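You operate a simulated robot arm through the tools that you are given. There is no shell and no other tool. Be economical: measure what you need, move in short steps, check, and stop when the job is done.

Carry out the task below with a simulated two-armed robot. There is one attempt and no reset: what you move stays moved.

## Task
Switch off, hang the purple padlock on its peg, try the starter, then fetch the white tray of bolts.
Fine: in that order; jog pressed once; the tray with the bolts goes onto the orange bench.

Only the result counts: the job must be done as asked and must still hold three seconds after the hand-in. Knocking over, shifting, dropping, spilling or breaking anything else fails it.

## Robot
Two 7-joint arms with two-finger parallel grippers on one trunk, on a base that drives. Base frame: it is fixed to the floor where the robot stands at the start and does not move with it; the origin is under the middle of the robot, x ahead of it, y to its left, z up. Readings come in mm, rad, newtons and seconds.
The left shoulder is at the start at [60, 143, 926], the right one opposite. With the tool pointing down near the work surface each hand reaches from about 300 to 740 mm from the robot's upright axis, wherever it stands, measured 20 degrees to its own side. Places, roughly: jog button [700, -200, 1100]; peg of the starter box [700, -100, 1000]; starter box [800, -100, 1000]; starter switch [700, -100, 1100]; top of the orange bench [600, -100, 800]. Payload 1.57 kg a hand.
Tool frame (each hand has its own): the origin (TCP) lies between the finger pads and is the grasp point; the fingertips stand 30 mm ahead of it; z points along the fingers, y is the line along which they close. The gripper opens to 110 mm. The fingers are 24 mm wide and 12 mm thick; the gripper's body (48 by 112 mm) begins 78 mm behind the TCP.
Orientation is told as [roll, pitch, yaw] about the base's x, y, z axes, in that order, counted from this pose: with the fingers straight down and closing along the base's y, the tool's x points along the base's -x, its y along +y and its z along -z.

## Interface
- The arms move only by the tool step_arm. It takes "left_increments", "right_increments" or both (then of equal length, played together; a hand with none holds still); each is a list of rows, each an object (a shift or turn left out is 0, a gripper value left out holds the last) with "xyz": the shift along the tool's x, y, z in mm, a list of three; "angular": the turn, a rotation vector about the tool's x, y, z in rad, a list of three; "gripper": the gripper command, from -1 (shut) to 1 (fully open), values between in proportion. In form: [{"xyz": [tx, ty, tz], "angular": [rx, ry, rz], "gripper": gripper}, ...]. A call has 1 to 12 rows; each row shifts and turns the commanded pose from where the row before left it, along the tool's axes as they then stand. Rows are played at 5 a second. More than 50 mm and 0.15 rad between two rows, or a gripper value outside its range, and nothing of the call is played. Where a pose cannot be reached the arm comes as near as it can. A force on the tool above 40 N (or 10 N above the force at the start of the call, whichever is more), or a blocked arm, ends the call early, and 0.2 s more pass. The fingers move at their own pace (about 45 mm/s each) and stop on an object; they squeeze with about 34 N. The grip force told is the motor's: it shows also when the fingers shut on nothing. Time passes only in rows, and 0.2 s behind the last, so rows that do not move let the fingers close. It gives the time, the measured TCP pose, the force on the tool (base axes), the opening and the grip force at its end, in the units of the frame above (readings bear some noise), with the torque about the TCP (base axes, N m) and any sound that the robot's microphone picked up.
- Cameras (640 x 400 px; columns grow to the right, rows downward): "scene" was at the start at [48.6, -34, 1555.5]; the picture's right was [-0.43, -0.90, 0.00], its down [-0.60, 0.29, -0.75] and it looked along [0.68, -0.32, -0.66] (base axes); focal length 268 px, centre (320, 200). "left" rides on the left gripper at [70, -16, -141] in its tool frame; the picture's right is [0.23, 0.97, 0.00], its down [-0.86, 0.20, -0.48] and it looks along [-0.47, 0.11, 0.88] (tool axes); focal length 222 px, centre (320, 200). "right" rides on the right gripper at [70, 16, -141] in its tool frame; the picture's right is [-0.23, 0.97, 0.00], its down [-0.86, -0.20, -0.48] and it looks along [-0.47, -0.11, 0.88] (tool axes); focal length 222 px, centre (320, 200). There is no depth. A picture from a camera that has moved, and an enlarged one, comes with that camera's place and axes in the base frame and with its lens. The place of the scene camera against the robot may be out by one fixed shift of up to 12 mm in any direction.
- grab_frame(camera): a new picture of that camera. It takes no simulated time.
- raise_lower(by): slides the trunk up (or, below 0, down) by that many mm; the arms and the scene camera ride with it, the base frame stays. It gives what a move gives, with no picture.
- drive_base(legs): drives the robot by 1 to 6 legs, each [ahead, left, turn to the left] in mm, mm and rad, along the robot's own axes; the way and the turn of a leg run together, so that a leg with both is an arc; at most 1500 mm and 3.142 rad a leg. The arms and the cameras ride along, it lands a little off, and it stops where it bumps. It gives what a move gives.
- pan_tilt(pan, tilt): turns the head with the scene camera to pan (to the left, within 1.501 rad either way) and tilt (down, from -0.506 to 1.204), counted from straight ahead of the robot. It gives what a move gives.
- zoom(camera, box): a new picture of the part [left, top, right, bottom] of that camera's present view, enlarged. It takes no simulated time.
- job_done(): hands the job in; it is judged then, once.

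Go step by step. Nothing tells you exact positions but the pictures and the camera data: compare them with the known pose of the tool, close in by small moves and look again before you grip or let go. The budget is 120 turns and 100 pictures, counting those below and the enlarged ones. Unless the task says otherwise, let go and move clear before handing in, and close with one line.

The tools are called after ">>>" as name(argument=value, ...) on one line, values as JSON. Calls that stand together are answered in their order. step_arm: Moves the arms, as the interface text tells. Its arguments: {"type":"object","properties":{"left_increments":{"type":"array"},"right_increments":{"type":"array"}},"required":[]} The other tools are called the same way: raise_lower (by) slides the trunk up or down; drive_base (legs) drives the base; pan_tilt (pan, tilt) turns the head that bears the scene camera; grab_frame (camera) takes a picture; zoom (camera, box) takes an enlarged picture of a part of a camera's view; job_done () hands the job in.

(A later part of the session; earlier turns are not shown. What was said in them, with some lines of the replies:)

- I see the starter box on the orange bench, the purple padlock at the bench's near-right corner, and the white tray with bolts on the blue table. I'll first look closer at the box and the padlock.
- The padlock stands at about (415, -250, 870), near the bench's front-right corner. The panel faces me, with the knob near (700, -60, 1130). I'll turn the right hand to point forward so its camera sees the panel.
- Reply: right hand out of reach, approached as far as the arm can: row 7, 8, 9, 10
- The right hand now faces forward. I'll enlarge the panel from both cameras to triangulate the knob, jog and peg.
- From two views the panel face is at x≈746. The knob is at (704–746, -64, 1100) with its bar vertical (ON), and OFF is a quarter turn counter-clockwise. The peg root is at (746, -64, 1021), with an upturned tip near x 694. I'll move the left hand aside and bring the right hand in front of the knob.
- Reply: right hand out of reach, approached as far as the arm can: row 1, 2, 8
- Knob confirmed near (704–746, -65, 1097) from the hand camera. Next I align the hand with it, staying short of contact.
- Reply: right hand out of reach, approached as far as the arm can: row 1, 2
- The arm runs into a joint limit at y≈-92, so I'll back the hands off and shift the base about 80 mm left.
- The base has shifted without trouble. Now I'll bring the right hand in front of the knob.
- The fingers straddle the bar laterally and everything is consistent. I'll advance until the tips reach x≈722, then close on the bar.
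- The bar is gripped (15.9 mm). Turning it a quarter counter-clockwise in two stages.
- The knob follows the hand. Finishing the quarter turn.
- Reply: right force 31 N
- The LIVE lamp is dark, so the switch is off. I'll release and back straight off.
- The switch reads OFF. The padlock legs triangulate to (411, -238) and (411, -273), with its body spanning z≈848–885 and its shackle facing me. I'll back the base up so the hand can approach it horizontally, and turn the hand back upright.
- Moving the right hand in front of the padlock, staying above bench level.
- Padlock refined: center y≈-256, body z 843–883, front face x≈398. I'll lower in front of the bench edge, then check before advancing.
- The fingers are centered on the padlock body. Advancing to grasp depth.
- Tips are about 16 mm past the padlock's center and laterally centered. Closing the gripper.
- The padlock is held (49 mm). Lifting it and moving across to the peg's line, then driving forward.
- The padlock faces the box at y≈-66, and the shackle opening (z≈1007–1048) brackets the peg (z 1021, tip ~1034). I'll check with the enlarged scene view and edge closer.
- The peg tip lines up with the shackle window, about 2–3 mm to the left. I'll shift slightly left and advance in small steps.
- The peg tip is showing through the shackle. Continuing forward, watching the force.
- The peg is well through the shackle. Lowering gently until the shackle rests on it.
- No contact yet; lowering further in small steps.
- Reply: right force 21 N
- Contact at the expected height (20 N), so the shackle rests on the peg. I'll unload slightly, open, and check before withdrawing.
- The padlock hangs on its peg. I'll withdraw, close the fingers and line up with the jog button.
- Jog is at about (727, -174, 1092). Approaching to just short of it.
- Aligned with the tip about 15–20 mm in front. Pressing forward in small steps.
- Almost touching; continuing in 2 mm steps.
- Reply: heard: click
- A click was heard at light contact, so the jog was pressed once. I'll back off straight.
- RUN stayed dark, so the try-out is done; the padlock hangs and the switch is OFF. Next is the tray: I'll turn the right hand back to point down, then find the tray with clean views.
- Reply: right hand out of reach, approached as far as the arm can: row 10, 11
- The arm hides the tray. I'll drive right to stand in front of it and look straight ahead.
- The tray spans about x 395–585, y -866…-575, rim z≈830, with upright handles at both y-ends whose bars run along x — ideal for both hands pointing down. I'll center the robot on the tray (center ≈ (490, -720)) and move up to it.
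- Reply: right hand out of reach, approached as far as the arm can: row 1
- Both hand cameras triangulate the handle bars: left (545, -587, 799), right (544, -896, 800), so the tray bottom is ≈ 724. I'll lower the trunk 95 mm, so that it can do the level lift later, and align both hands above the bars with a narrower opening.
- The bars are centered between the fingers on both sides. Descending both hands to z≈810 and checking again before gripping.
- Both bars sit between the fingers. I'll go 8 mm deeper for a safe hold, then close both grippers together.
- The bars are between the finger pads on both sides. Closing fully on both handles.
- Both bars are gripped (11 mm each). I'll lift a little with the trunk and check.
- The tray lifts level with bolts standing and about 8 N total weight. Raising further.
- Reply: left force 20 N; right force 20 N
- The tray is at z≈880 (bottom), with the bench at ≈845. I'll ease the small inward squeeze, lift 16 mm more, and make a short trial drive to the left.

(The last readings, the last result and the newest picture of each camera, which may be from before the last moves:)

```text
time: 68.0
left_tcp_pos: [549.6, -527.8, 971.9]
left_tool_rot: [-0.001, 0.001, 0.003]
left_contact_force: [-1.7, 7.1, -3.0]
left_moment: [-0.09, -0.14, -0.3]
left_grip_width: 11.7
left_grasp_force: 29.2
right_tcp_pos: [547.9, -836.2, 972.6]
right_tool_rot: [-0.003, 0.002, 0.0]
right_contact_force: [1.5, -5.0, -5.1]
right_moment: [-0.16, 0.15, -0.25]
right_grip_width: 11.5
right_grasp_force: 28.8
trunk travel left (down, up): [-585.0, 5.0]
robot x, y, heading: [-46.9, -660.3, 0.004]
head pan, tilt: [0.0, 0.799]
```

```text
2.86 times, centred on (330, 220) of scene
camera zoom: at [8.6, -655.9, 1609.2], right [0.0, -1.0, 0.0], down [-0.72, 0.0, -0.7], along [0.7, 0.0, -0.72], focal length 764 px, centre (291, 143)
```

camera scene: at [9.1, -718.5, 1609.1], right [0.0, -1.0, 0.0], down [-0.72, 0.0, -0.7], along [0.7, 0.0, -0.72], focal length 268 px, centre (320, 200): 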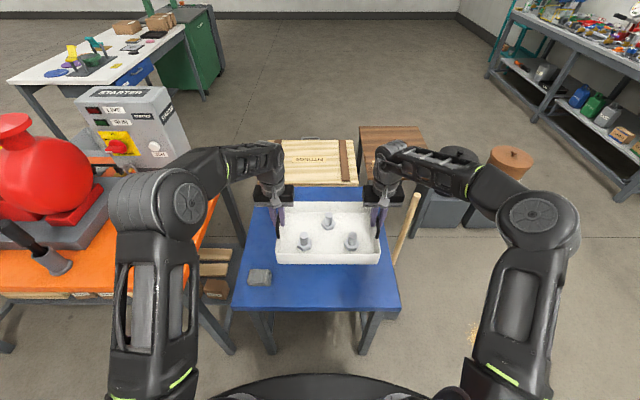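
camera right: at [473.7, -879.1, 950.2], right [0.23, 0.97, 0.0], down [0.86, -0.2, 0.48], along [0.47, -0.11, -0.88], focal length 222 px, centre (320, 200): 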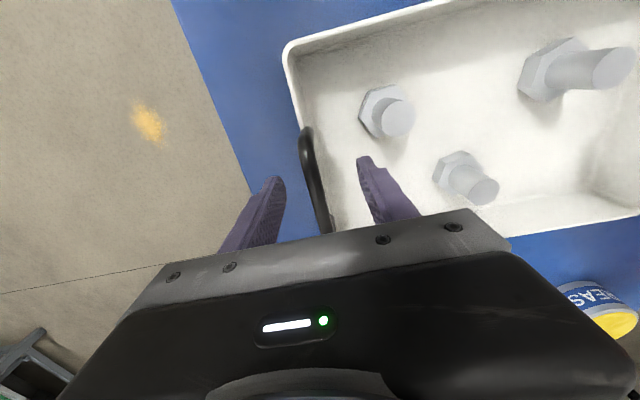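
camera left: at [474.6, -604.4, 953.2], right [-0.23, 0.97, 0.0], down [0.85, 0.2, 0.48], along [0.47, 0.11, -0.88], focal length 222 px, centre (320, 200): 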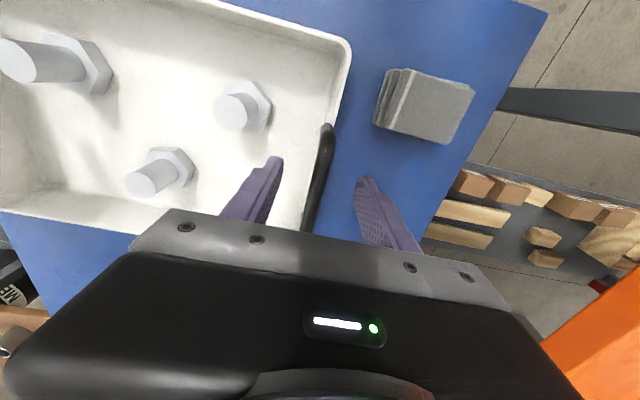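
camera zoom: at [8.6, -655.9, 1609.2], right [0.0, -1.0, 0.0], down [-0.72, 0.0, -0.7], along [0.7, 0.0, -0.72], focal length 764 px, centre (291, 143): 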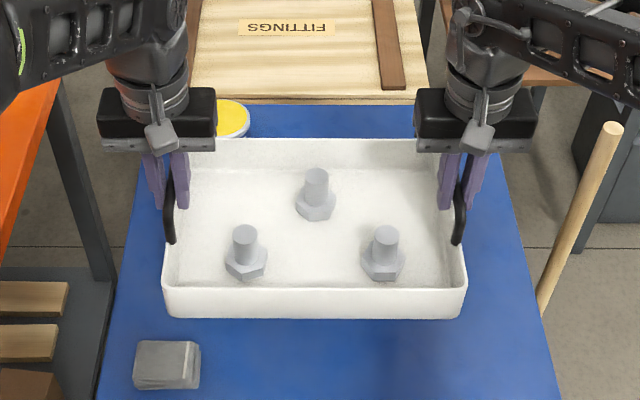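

Stable, and the bolts are still standing. Driving further left in two stages.

>>> drive_base(legs=[[0, 280, 0]])

>>> grab_frame(camera="scene")

>>> grab_frame(camera="left")

```text
time: 70.0
left_tcp_pos: [546.5, -241.5, 972.6]
left_tool_rot: [-0.002, 0.003, 0.008]
left_contact_force: [-1.5, 0.4, -3.6]
left_moment: [-0.08, 0.07, -0.21]
left_grip_width: 11.4
left_grasp_force: 29.0
right_tcp_pos: [547.4, -552.2, 973.6]
right_tool_rot: [-0.002, 0.0, 0.004]
right_contact_force: [1.5, 0.7, -5.3]
right_moment: [-0.09, -0.07, -0.15]
right_grip_width: 11.6
right_grasp_force: 29.4
trunk travel left (down, up): [-585.0, 5.0]
robot x, y, heading: [-47.1, -378.2, 0.009]
head pan, tilt: [0.0, 0.799]
```

```text
35 pictures are left
camera scene: at [7.2, -374.6, 1609.2], right [0.01, -1.0, 0.0], down [-0.72, -0.01, -0.7], along [0.7, 0.0, -0.72], focal length 268 px, centre (320, 200)
```

scene: 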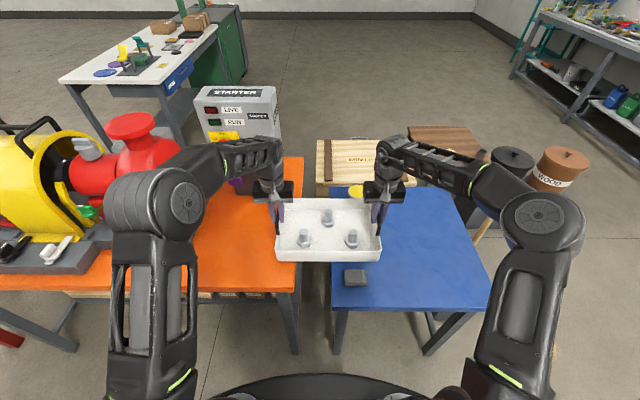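

```text
34 pictures are left
camera left: at [478.0, -259.3, 1113.7], right [-0.23, 0.97, 0.0], down [0.85, 0.21, 0.48], along [0.46, 0.11, -0.88], focal length 222 px, centre (320, 200)
```

left: 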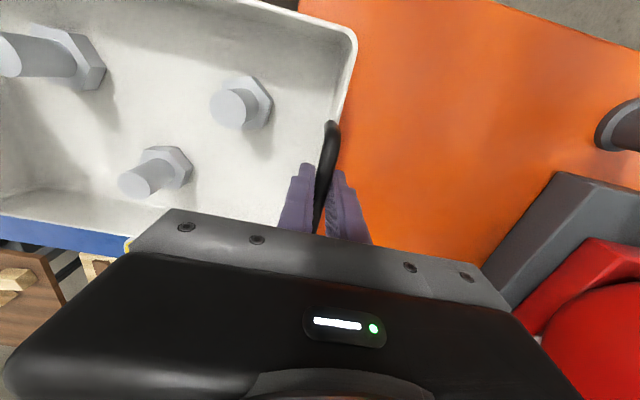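

The bench's free strip runs from y≈-292 to the grey machine base at y≈50, so I'll set the tray centered at y≈-125, nearer the front edge (x≈490), away from the red pump. Backing up 57 mm, then driving left.

>>> drive_base(legs=[[-57, 0, -0.006], [0, 200, 0]])

>>> grab_frame(camera="scene")

>>> grab_frame(camera="left")

```text
time: 72.2
left_tcp_pos: [491.0, -46.1, 971.3]
left_tool_rot: [-0.002, 0.001, 0.002]
left_contact_force: [-1.6, 0.6, -3.2]
left_moment: [-0.13, 0.0, -0.19]
left_grip_width: 11.3
left_grasp_force: 28.4
right_tcp_pos: [490.3, -356.6, 972.5]
right_tool_rot: [-0.002, 0.0, 0.0]
right_contact_force: [0.6, 1.2, -5.2]
right_moment: [-0.07, 0.01, -0.13]
right_grip_width: 11.5
right_grasp_force: 29.4
trunk travel left (down, up): [-585.0, 5.0]
robot x, y, heading: [-104.1, -176.2, 0.003]
head pan, tilt: [0.0, 0.799]
```

```text
33 pictures are left
camera scene: at [-49.6, -174.8, 1609.2], right [0.0, -1.0, 0.0], down [-0.72, 0.0, -0.7], along [0.7, 0.0, -0.72], focal length 268 px, centre (320, 200)
```

scene: 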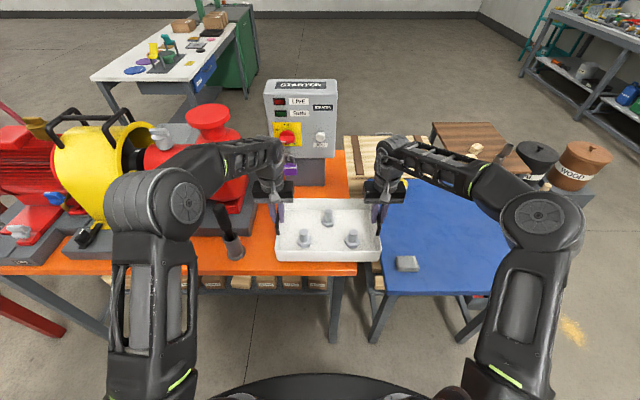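

```text
32 pictures are left
camera left: at [421.7, -61.9, 1113.6], right [-0.23, 0.97, 0.0], down [0.86, 0.2, 0.48], along [0.46, 0.11, -0.88], focal length 222 px, centre (320, 200)
```

left: 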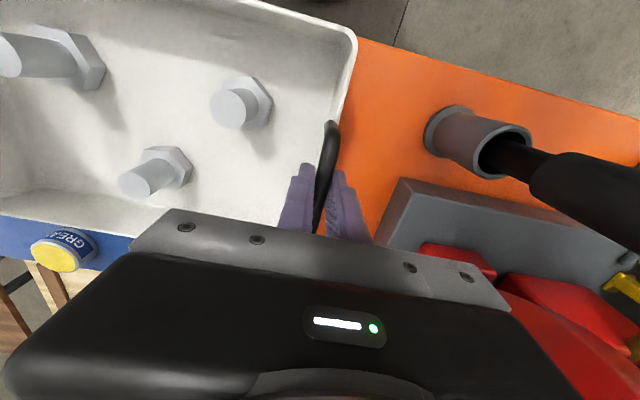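

Cup at y≥70, grey base at y≥48 and only for x≥495; the plan fits. Driving the last 74 mm left.

>>> drive_base(legs=[[0, 74, 0]])

>>> grab_frame(camera="left")

>>> grab_frame(camera="right")

>>> zoom(camera="scene", box=[200, 130, 440, 300])

```text
time: 73.2
left_tcp_pos: [489.9, 28.6, 972.6]
left_tool_rot: [-0.002, 0.002, -0.001]
left_contact_force: [-1.0, 0.8, -3.4]
left_moment: [-0.15, -0.06, -0.21]
left_grip_width: 11.4
left_grasp_force: 29.1
right_tcp_pos: [489.8, -281.9, 973.0]
right_tool_rot: [-0.002, 0.002, -0.001]
right_contact_force: [1.0, 1.0, -5.2]
right_moment: [-0.12, 0.11, -0.14]
right_grip_width: 11.4
right_grasp_force: 29.4
trunk travel left (down, up): [-585.0, 5.0]
robot x, y, heading: [-105.3, -106.5, 0.004]
head pan, tilt: [0.0, 0.799]
```

```text
31 pictures are left
camera left: at [421.5, 12.2, 1113.6], right [-0.23, 0.97, 0.0], down [0.86, 0.2, 0.48], along [0.46, 0.11, -0.88], focal length 222 px, centre (320, 200)
```

left: 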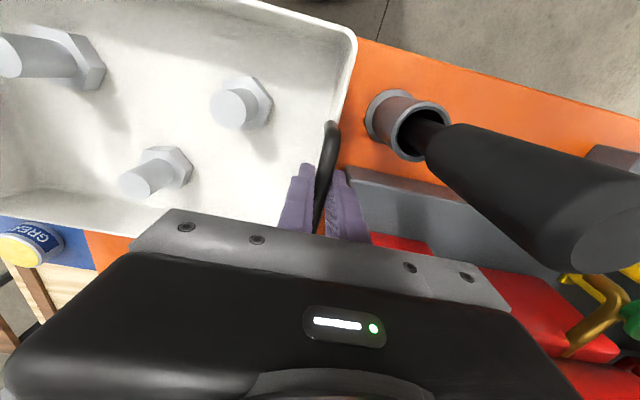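

```text
30 pictures are left
camera right: at [421.0, -264.2, 1113.9], right [0.23, 0.97, 0.0], down [0.86, -0.2, 0.48], along [0.46, -0.11, -0.88], focal length 222 px, centre (320, 200)
```

right: 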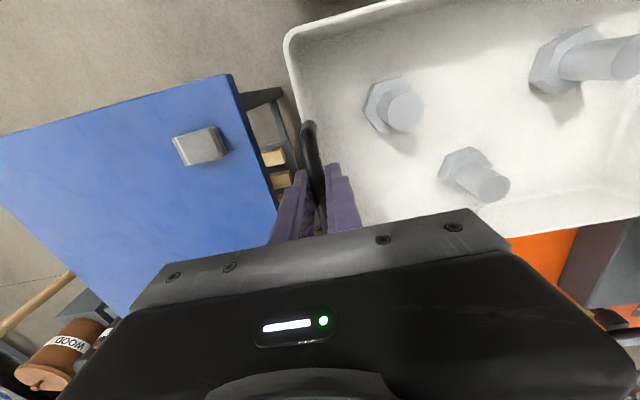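

```text
2.35 times, centred on (320, 215) of scene
camera zoom: at [-49.8, -100.4, 1609.2], right [0.0, -1.0, 0.0], down [-0.72, 0.0, -0.7], along [0.7, 0.0, -0.72], focal length 630 px, centre (320, 165)
```

zoom: 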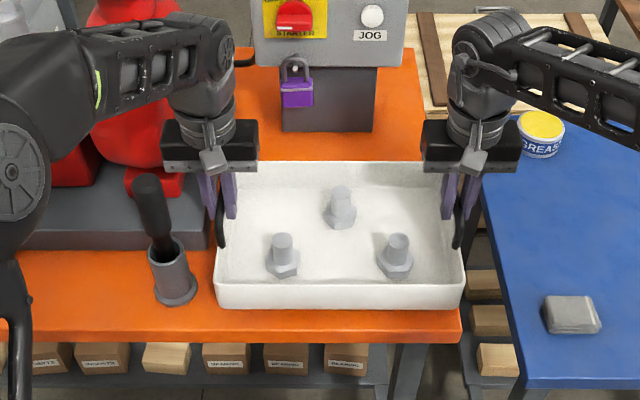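

Right-edge margin is only about 5 mm, so I'll shift both hands 5 mm left, then lower with the trunk to just above the bench.

>>> step_arm(left_increments=[{"xyz": [0, 2.5, 0]}, {"xyz": [0, 2.5, 0]}, {}], right_increments=[{"xyz": [0, 2.5, 0]}, {"xyz": [0, 2.5, 0]}, {}])

>>> raise_lower(by=-36)

>>> grab_frame(camera="left")

>>> zoom(camera="scene", box=[200, 130, 440, 300])

```text
time: 74.0
left_tcp_pos: [490.0, 31.1, 971.1]
left_tool_rot: [-0.003, 0.002, 0.0]
left_contact_force: [-1.3, -2.4, -5.3]
left_moment: [-0.02, -0.01, -0.09]
left_grip_width: 11.4
left_grasp_force: 29.2
right_tcp_pos: [489.5, -278.1, 972.2]
right_tool_rot: [-0.002, 0.002, -0.001]
right_contact_force: [1.4, 2.5, -3.5]
right_moment: [0.04, 0.01, -0.08]
right_grip_width: 11.5
right_grasp_force: 28.9
trunk travel left (down, up): [-585.0, 5.0]
robot x, y, heading: [-105.7, -105.3, 0.002]
head pan, tilt: [0.0, 0.799]
```

```text
time: 74.8
left_tcp_pos: [490.6, 31.2, 940.8]
left_tool_rot: [-0.002, -0.009, 0.001]
left_contact_force: [3.3, 0.4, 23.4]
left_moment: [-0.01, -0.22, -0.12]
left_grip_width: 11.7
left_grasp_force: 29.6
right_tcp_pos: [489.6, -278.8, 941.3]
right_tool_rot: [-0.002, -0.008, -0.003]
right_contact_force: [9.2, 0.6, 24.0]
right_moment: [0.01, -0.34, 0.02]
right_grip_width: 11.6
right_grasp_force: 29.2
trunk travel left (down, up): [-549.0, 41.0]
robot x, y, heading: [-105.7, -106.8, 0.002]
head pan, tilt: [0.0, 0.799]
```

```text
28 pictures are left
camera left: at [420.1, 15.9, 1082.0], right [-0.23, 0.97, 0.0], down [0.85, 0.2, 0.49], along [0.47, 0.11, -0.87], focal length 222 px, centre (320, 200)
```

left: 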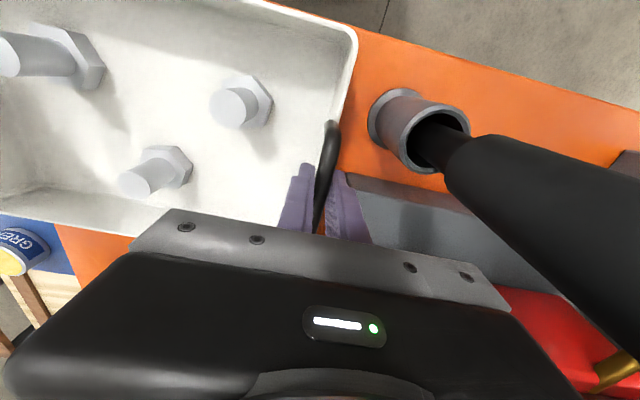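

```text
2.35 times, centred on (320, 215) of scene
camera zoom: at [-53.6, -102.3, 1574.2], right [0.0, -1.0, 0.0], down [-0.72, 0.0, -0.7], along [0.7, 0.0, -0.72], focal length 630 px, centre (320, 165)
```

zoom: 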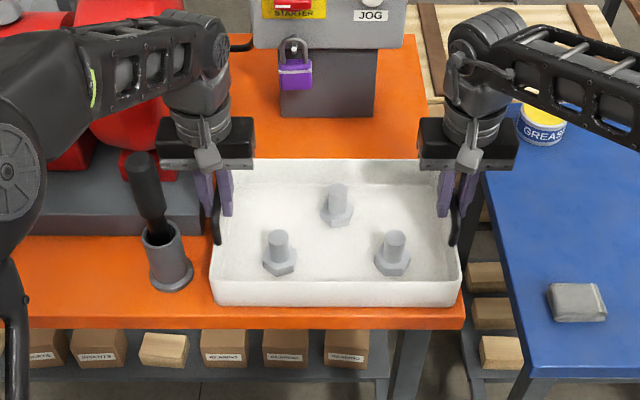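

Both hands report equal upward contact (~24 N), so the tray rests flat on the bench. I'll unload slightly and open both grippers just a little, leaving clearance to the grey base.

>>> step_arm(left_increments=[{"xyz": [0, 0, -1.5]}, {"xyz": [0, 0, -0.7]}, {"gripper": -0.6}, {}, {}], right_increments=[{"xyz": [0, 0, -1.5]}, {"xyz": [0, 0, -0.7]}, {"gripper": -0.5}, {}, {}])

>>> grab_frame(camera="left")

>>> zoom(camera="scene", box=[260, 170, 400, 270])

```text
time: 76.0
left_tcp_pos: [489.8, 32.9, 938.2]
left_tool_rot: [0.0, 0.003, 0.001]
left_contact_force: [0.2, 0.0, 0.0]
left_moment: [0.0, -0.02, -0.04]
left_grip_width: 22.3
left_grasp_force: 0.0
right_tcp_pos: [489.9, -278.1, 938.2]
right_tool_rot: [-0.003, 0.002, -0.002]
right_contact_force: [-0.6, -0.3, 0.4]
right_moment: [-0.01, -0.01, 0.01]
right_grip_width: 27.7
right_grasp_force: 0.1
trunk travel left (down, up): [-549.0, 41.0]
robot x, y, heading: [-105.7, -105.3, 0.0]
head pan, tilt: [0.0, 0.799]
```

```text
26 pictures are left
camera left: at [420.9, 16.2, 1079.5], right [-0.23, 0.97, 0.0], down [0.86, 0.2, 0.48], along [0.46, 0.11, -0.88], focal length 222 px, centre (320, 200)
```

left: 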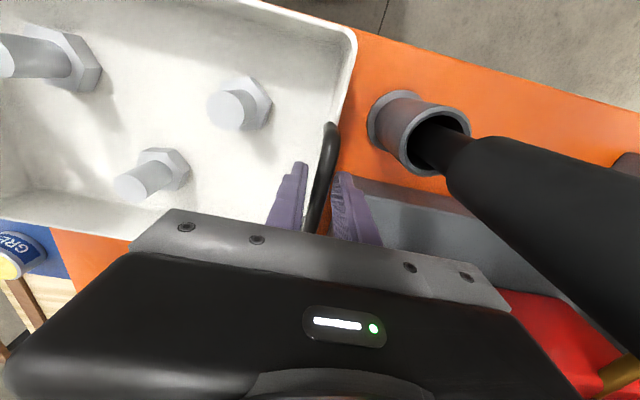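

```text
4.00 times, centred on (330, 220) of scene
camera zoom: at [-51.0, -102.2, 1573.2], right [0.0, -1.0, 0.0], down [-0.72, 0.0, -0.7], along [0.7, 0.0, -0.72], focal length 1070 px, centre (280, 120)
```

zoom: 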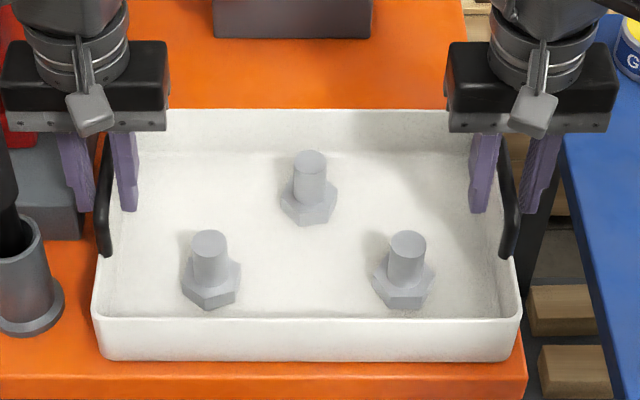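

Both handles are released with the pads clear. Raising straight up with the trunk, then the arms.

>>> raise_lower(by=40)

>>> step_arm(left_increments=[{"xyz": [0, 0, -20]}, {"xyz": [0, 0, -20]}, {"xyz": [0, 0, -20]}, {"xyz": [0, 0, -20]}, {"xyz": [0, 0, -15]}, {}], right_increments=[{"xyz": [0, 0, -20]}, {"xyz": [0, 0, -20]}, {"xyz": [0, 0, -20]}, {"xyz": [0, 0, -20]}, {"xyz": [0, 0, -15]}, {}])

>>> grab_frame(camera="scene")

>>> grab_frame(camera="right")

```text
time: 76.8
left_tcp_pos: [491.0, 32.8, 977.8]
left_tool_rot: [0.0, 0.002, 0.0]
left_contact_force: [-1.3, 0.3, 0.9]
left_moment: [-0.03, -0.04, 0.01]
left_grip_width: 22.0
left_grasp_force: 0.1
right_tcp_pos: [489.5, -276.7, 978.1]
right_tool_rot: [-0.002, 0.002, -0.001]
right_contact_force: [-0.5, 0.7, -0.1]
right_moment: [-0.02, 0.02, -0.01]
right_grip_width: 27.6
right_grasp_force: 0.1
trunk travel left (down, up): [-589.0, 1.0]
robot x, y, heading: [-101.2, -108.1, 0.005]
head pan, tilt: [0.0, 0.799]
```

```text
time: 78.2
left_tcp_pos: [491.0, 32.5, 1072.9]
left_tool_rot: [0.0, 0.0, 0.0]
left_contact_force: [0.7, -0.2, 0.2]
left_moment: [-0.02, 0.04, -0.03]
left_grip_width: 22.0
left_grasp_force: 0.1
right_tcp_pos: [489.7, -277.7, 1073.6]
right_tool_rot: [-0.002, 0.001, -0.003]
right_contact_force: [0.0, 0.2, -0.6]
right_moment: [0.0, -0.02, 0.0]
right_grip_width: 27.9
right_grasp_force: 0.0
trunk travel left (down, up): [-589.0, 1.0]
robot x, y, heading: [-104.3, -103.5, -0.001]
head pan, tilt: [0.0, 0.799]
```

```text
24 pictures are left
camera scene: at [-50.3, -102.4, 1613.2], right [0.0, -1.0, 0.0], down [-0.72, 0.0, -0.7], along [0.7, 0.0, -0.72], focal length 268 px, centre (320, 200)
```

scene: 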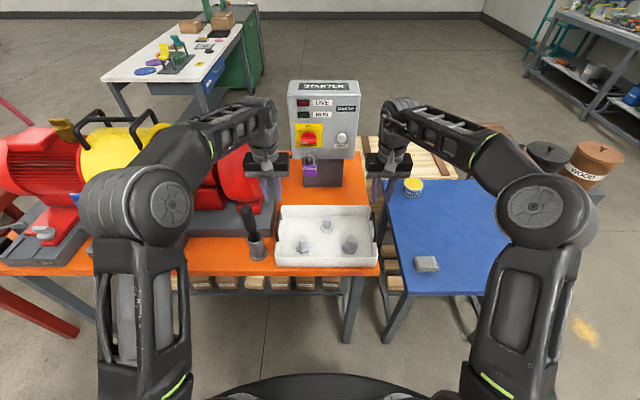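

```text
23 pictures are left
camera right: at [420.6, -260.5, 1214.1], right [0.23, 0.97, 0.0], down [0.86, -0.2, 0.48], along [0.47, -0.11, -0.88], focal length 222 px, centre (320, 200)
```

right: 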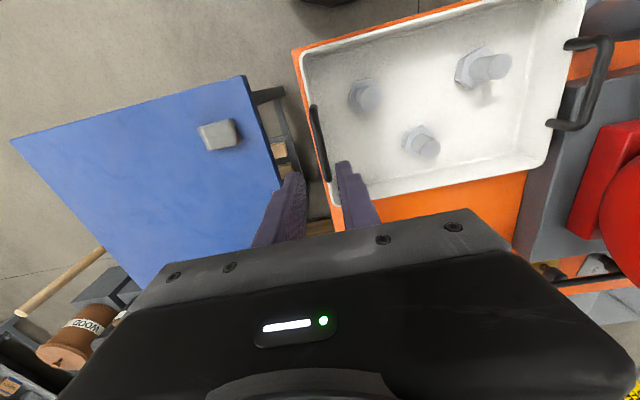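

The tray with its three bolts stands on the orange bench inside the edge, and both hands are clear. One last look at the starter panel.

>>> zoom(camera="scene", box=[270, 70, 380, 280])

```text
1.90 times, centred on (325, 175) of scene
camera zoom: at [-50.3, -102.4, 1613.2], right [0.0, -1.0, 0.0], down [-0.72, 0.0, -0.7], along [0.7, 0.0, -0.72], focal length 510 px, centre (310, 248)
```

zoom: 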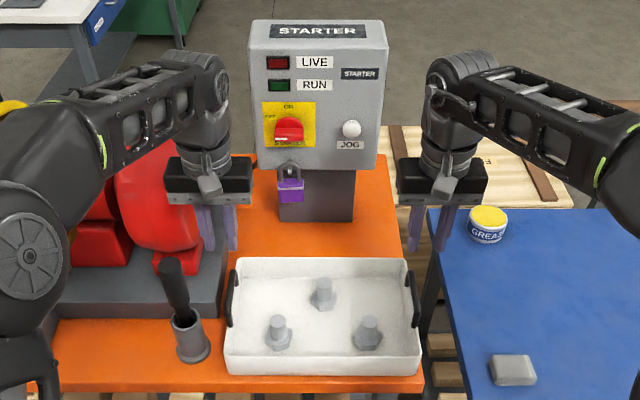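

The switch is off, the padlock is on its peg, LIVE and RUN are dark, and the tray with its bolts stands on the orange bench. Handing in.

>>> job_done()

```text
The job is handed in.
```

I switched the starter off, hung the purple padlock on its peg, and pressed jog once: it clicked and RUN stayed dark. The white tray, with all three bolts still in it, is now on the orange bench, and the job is handed in.
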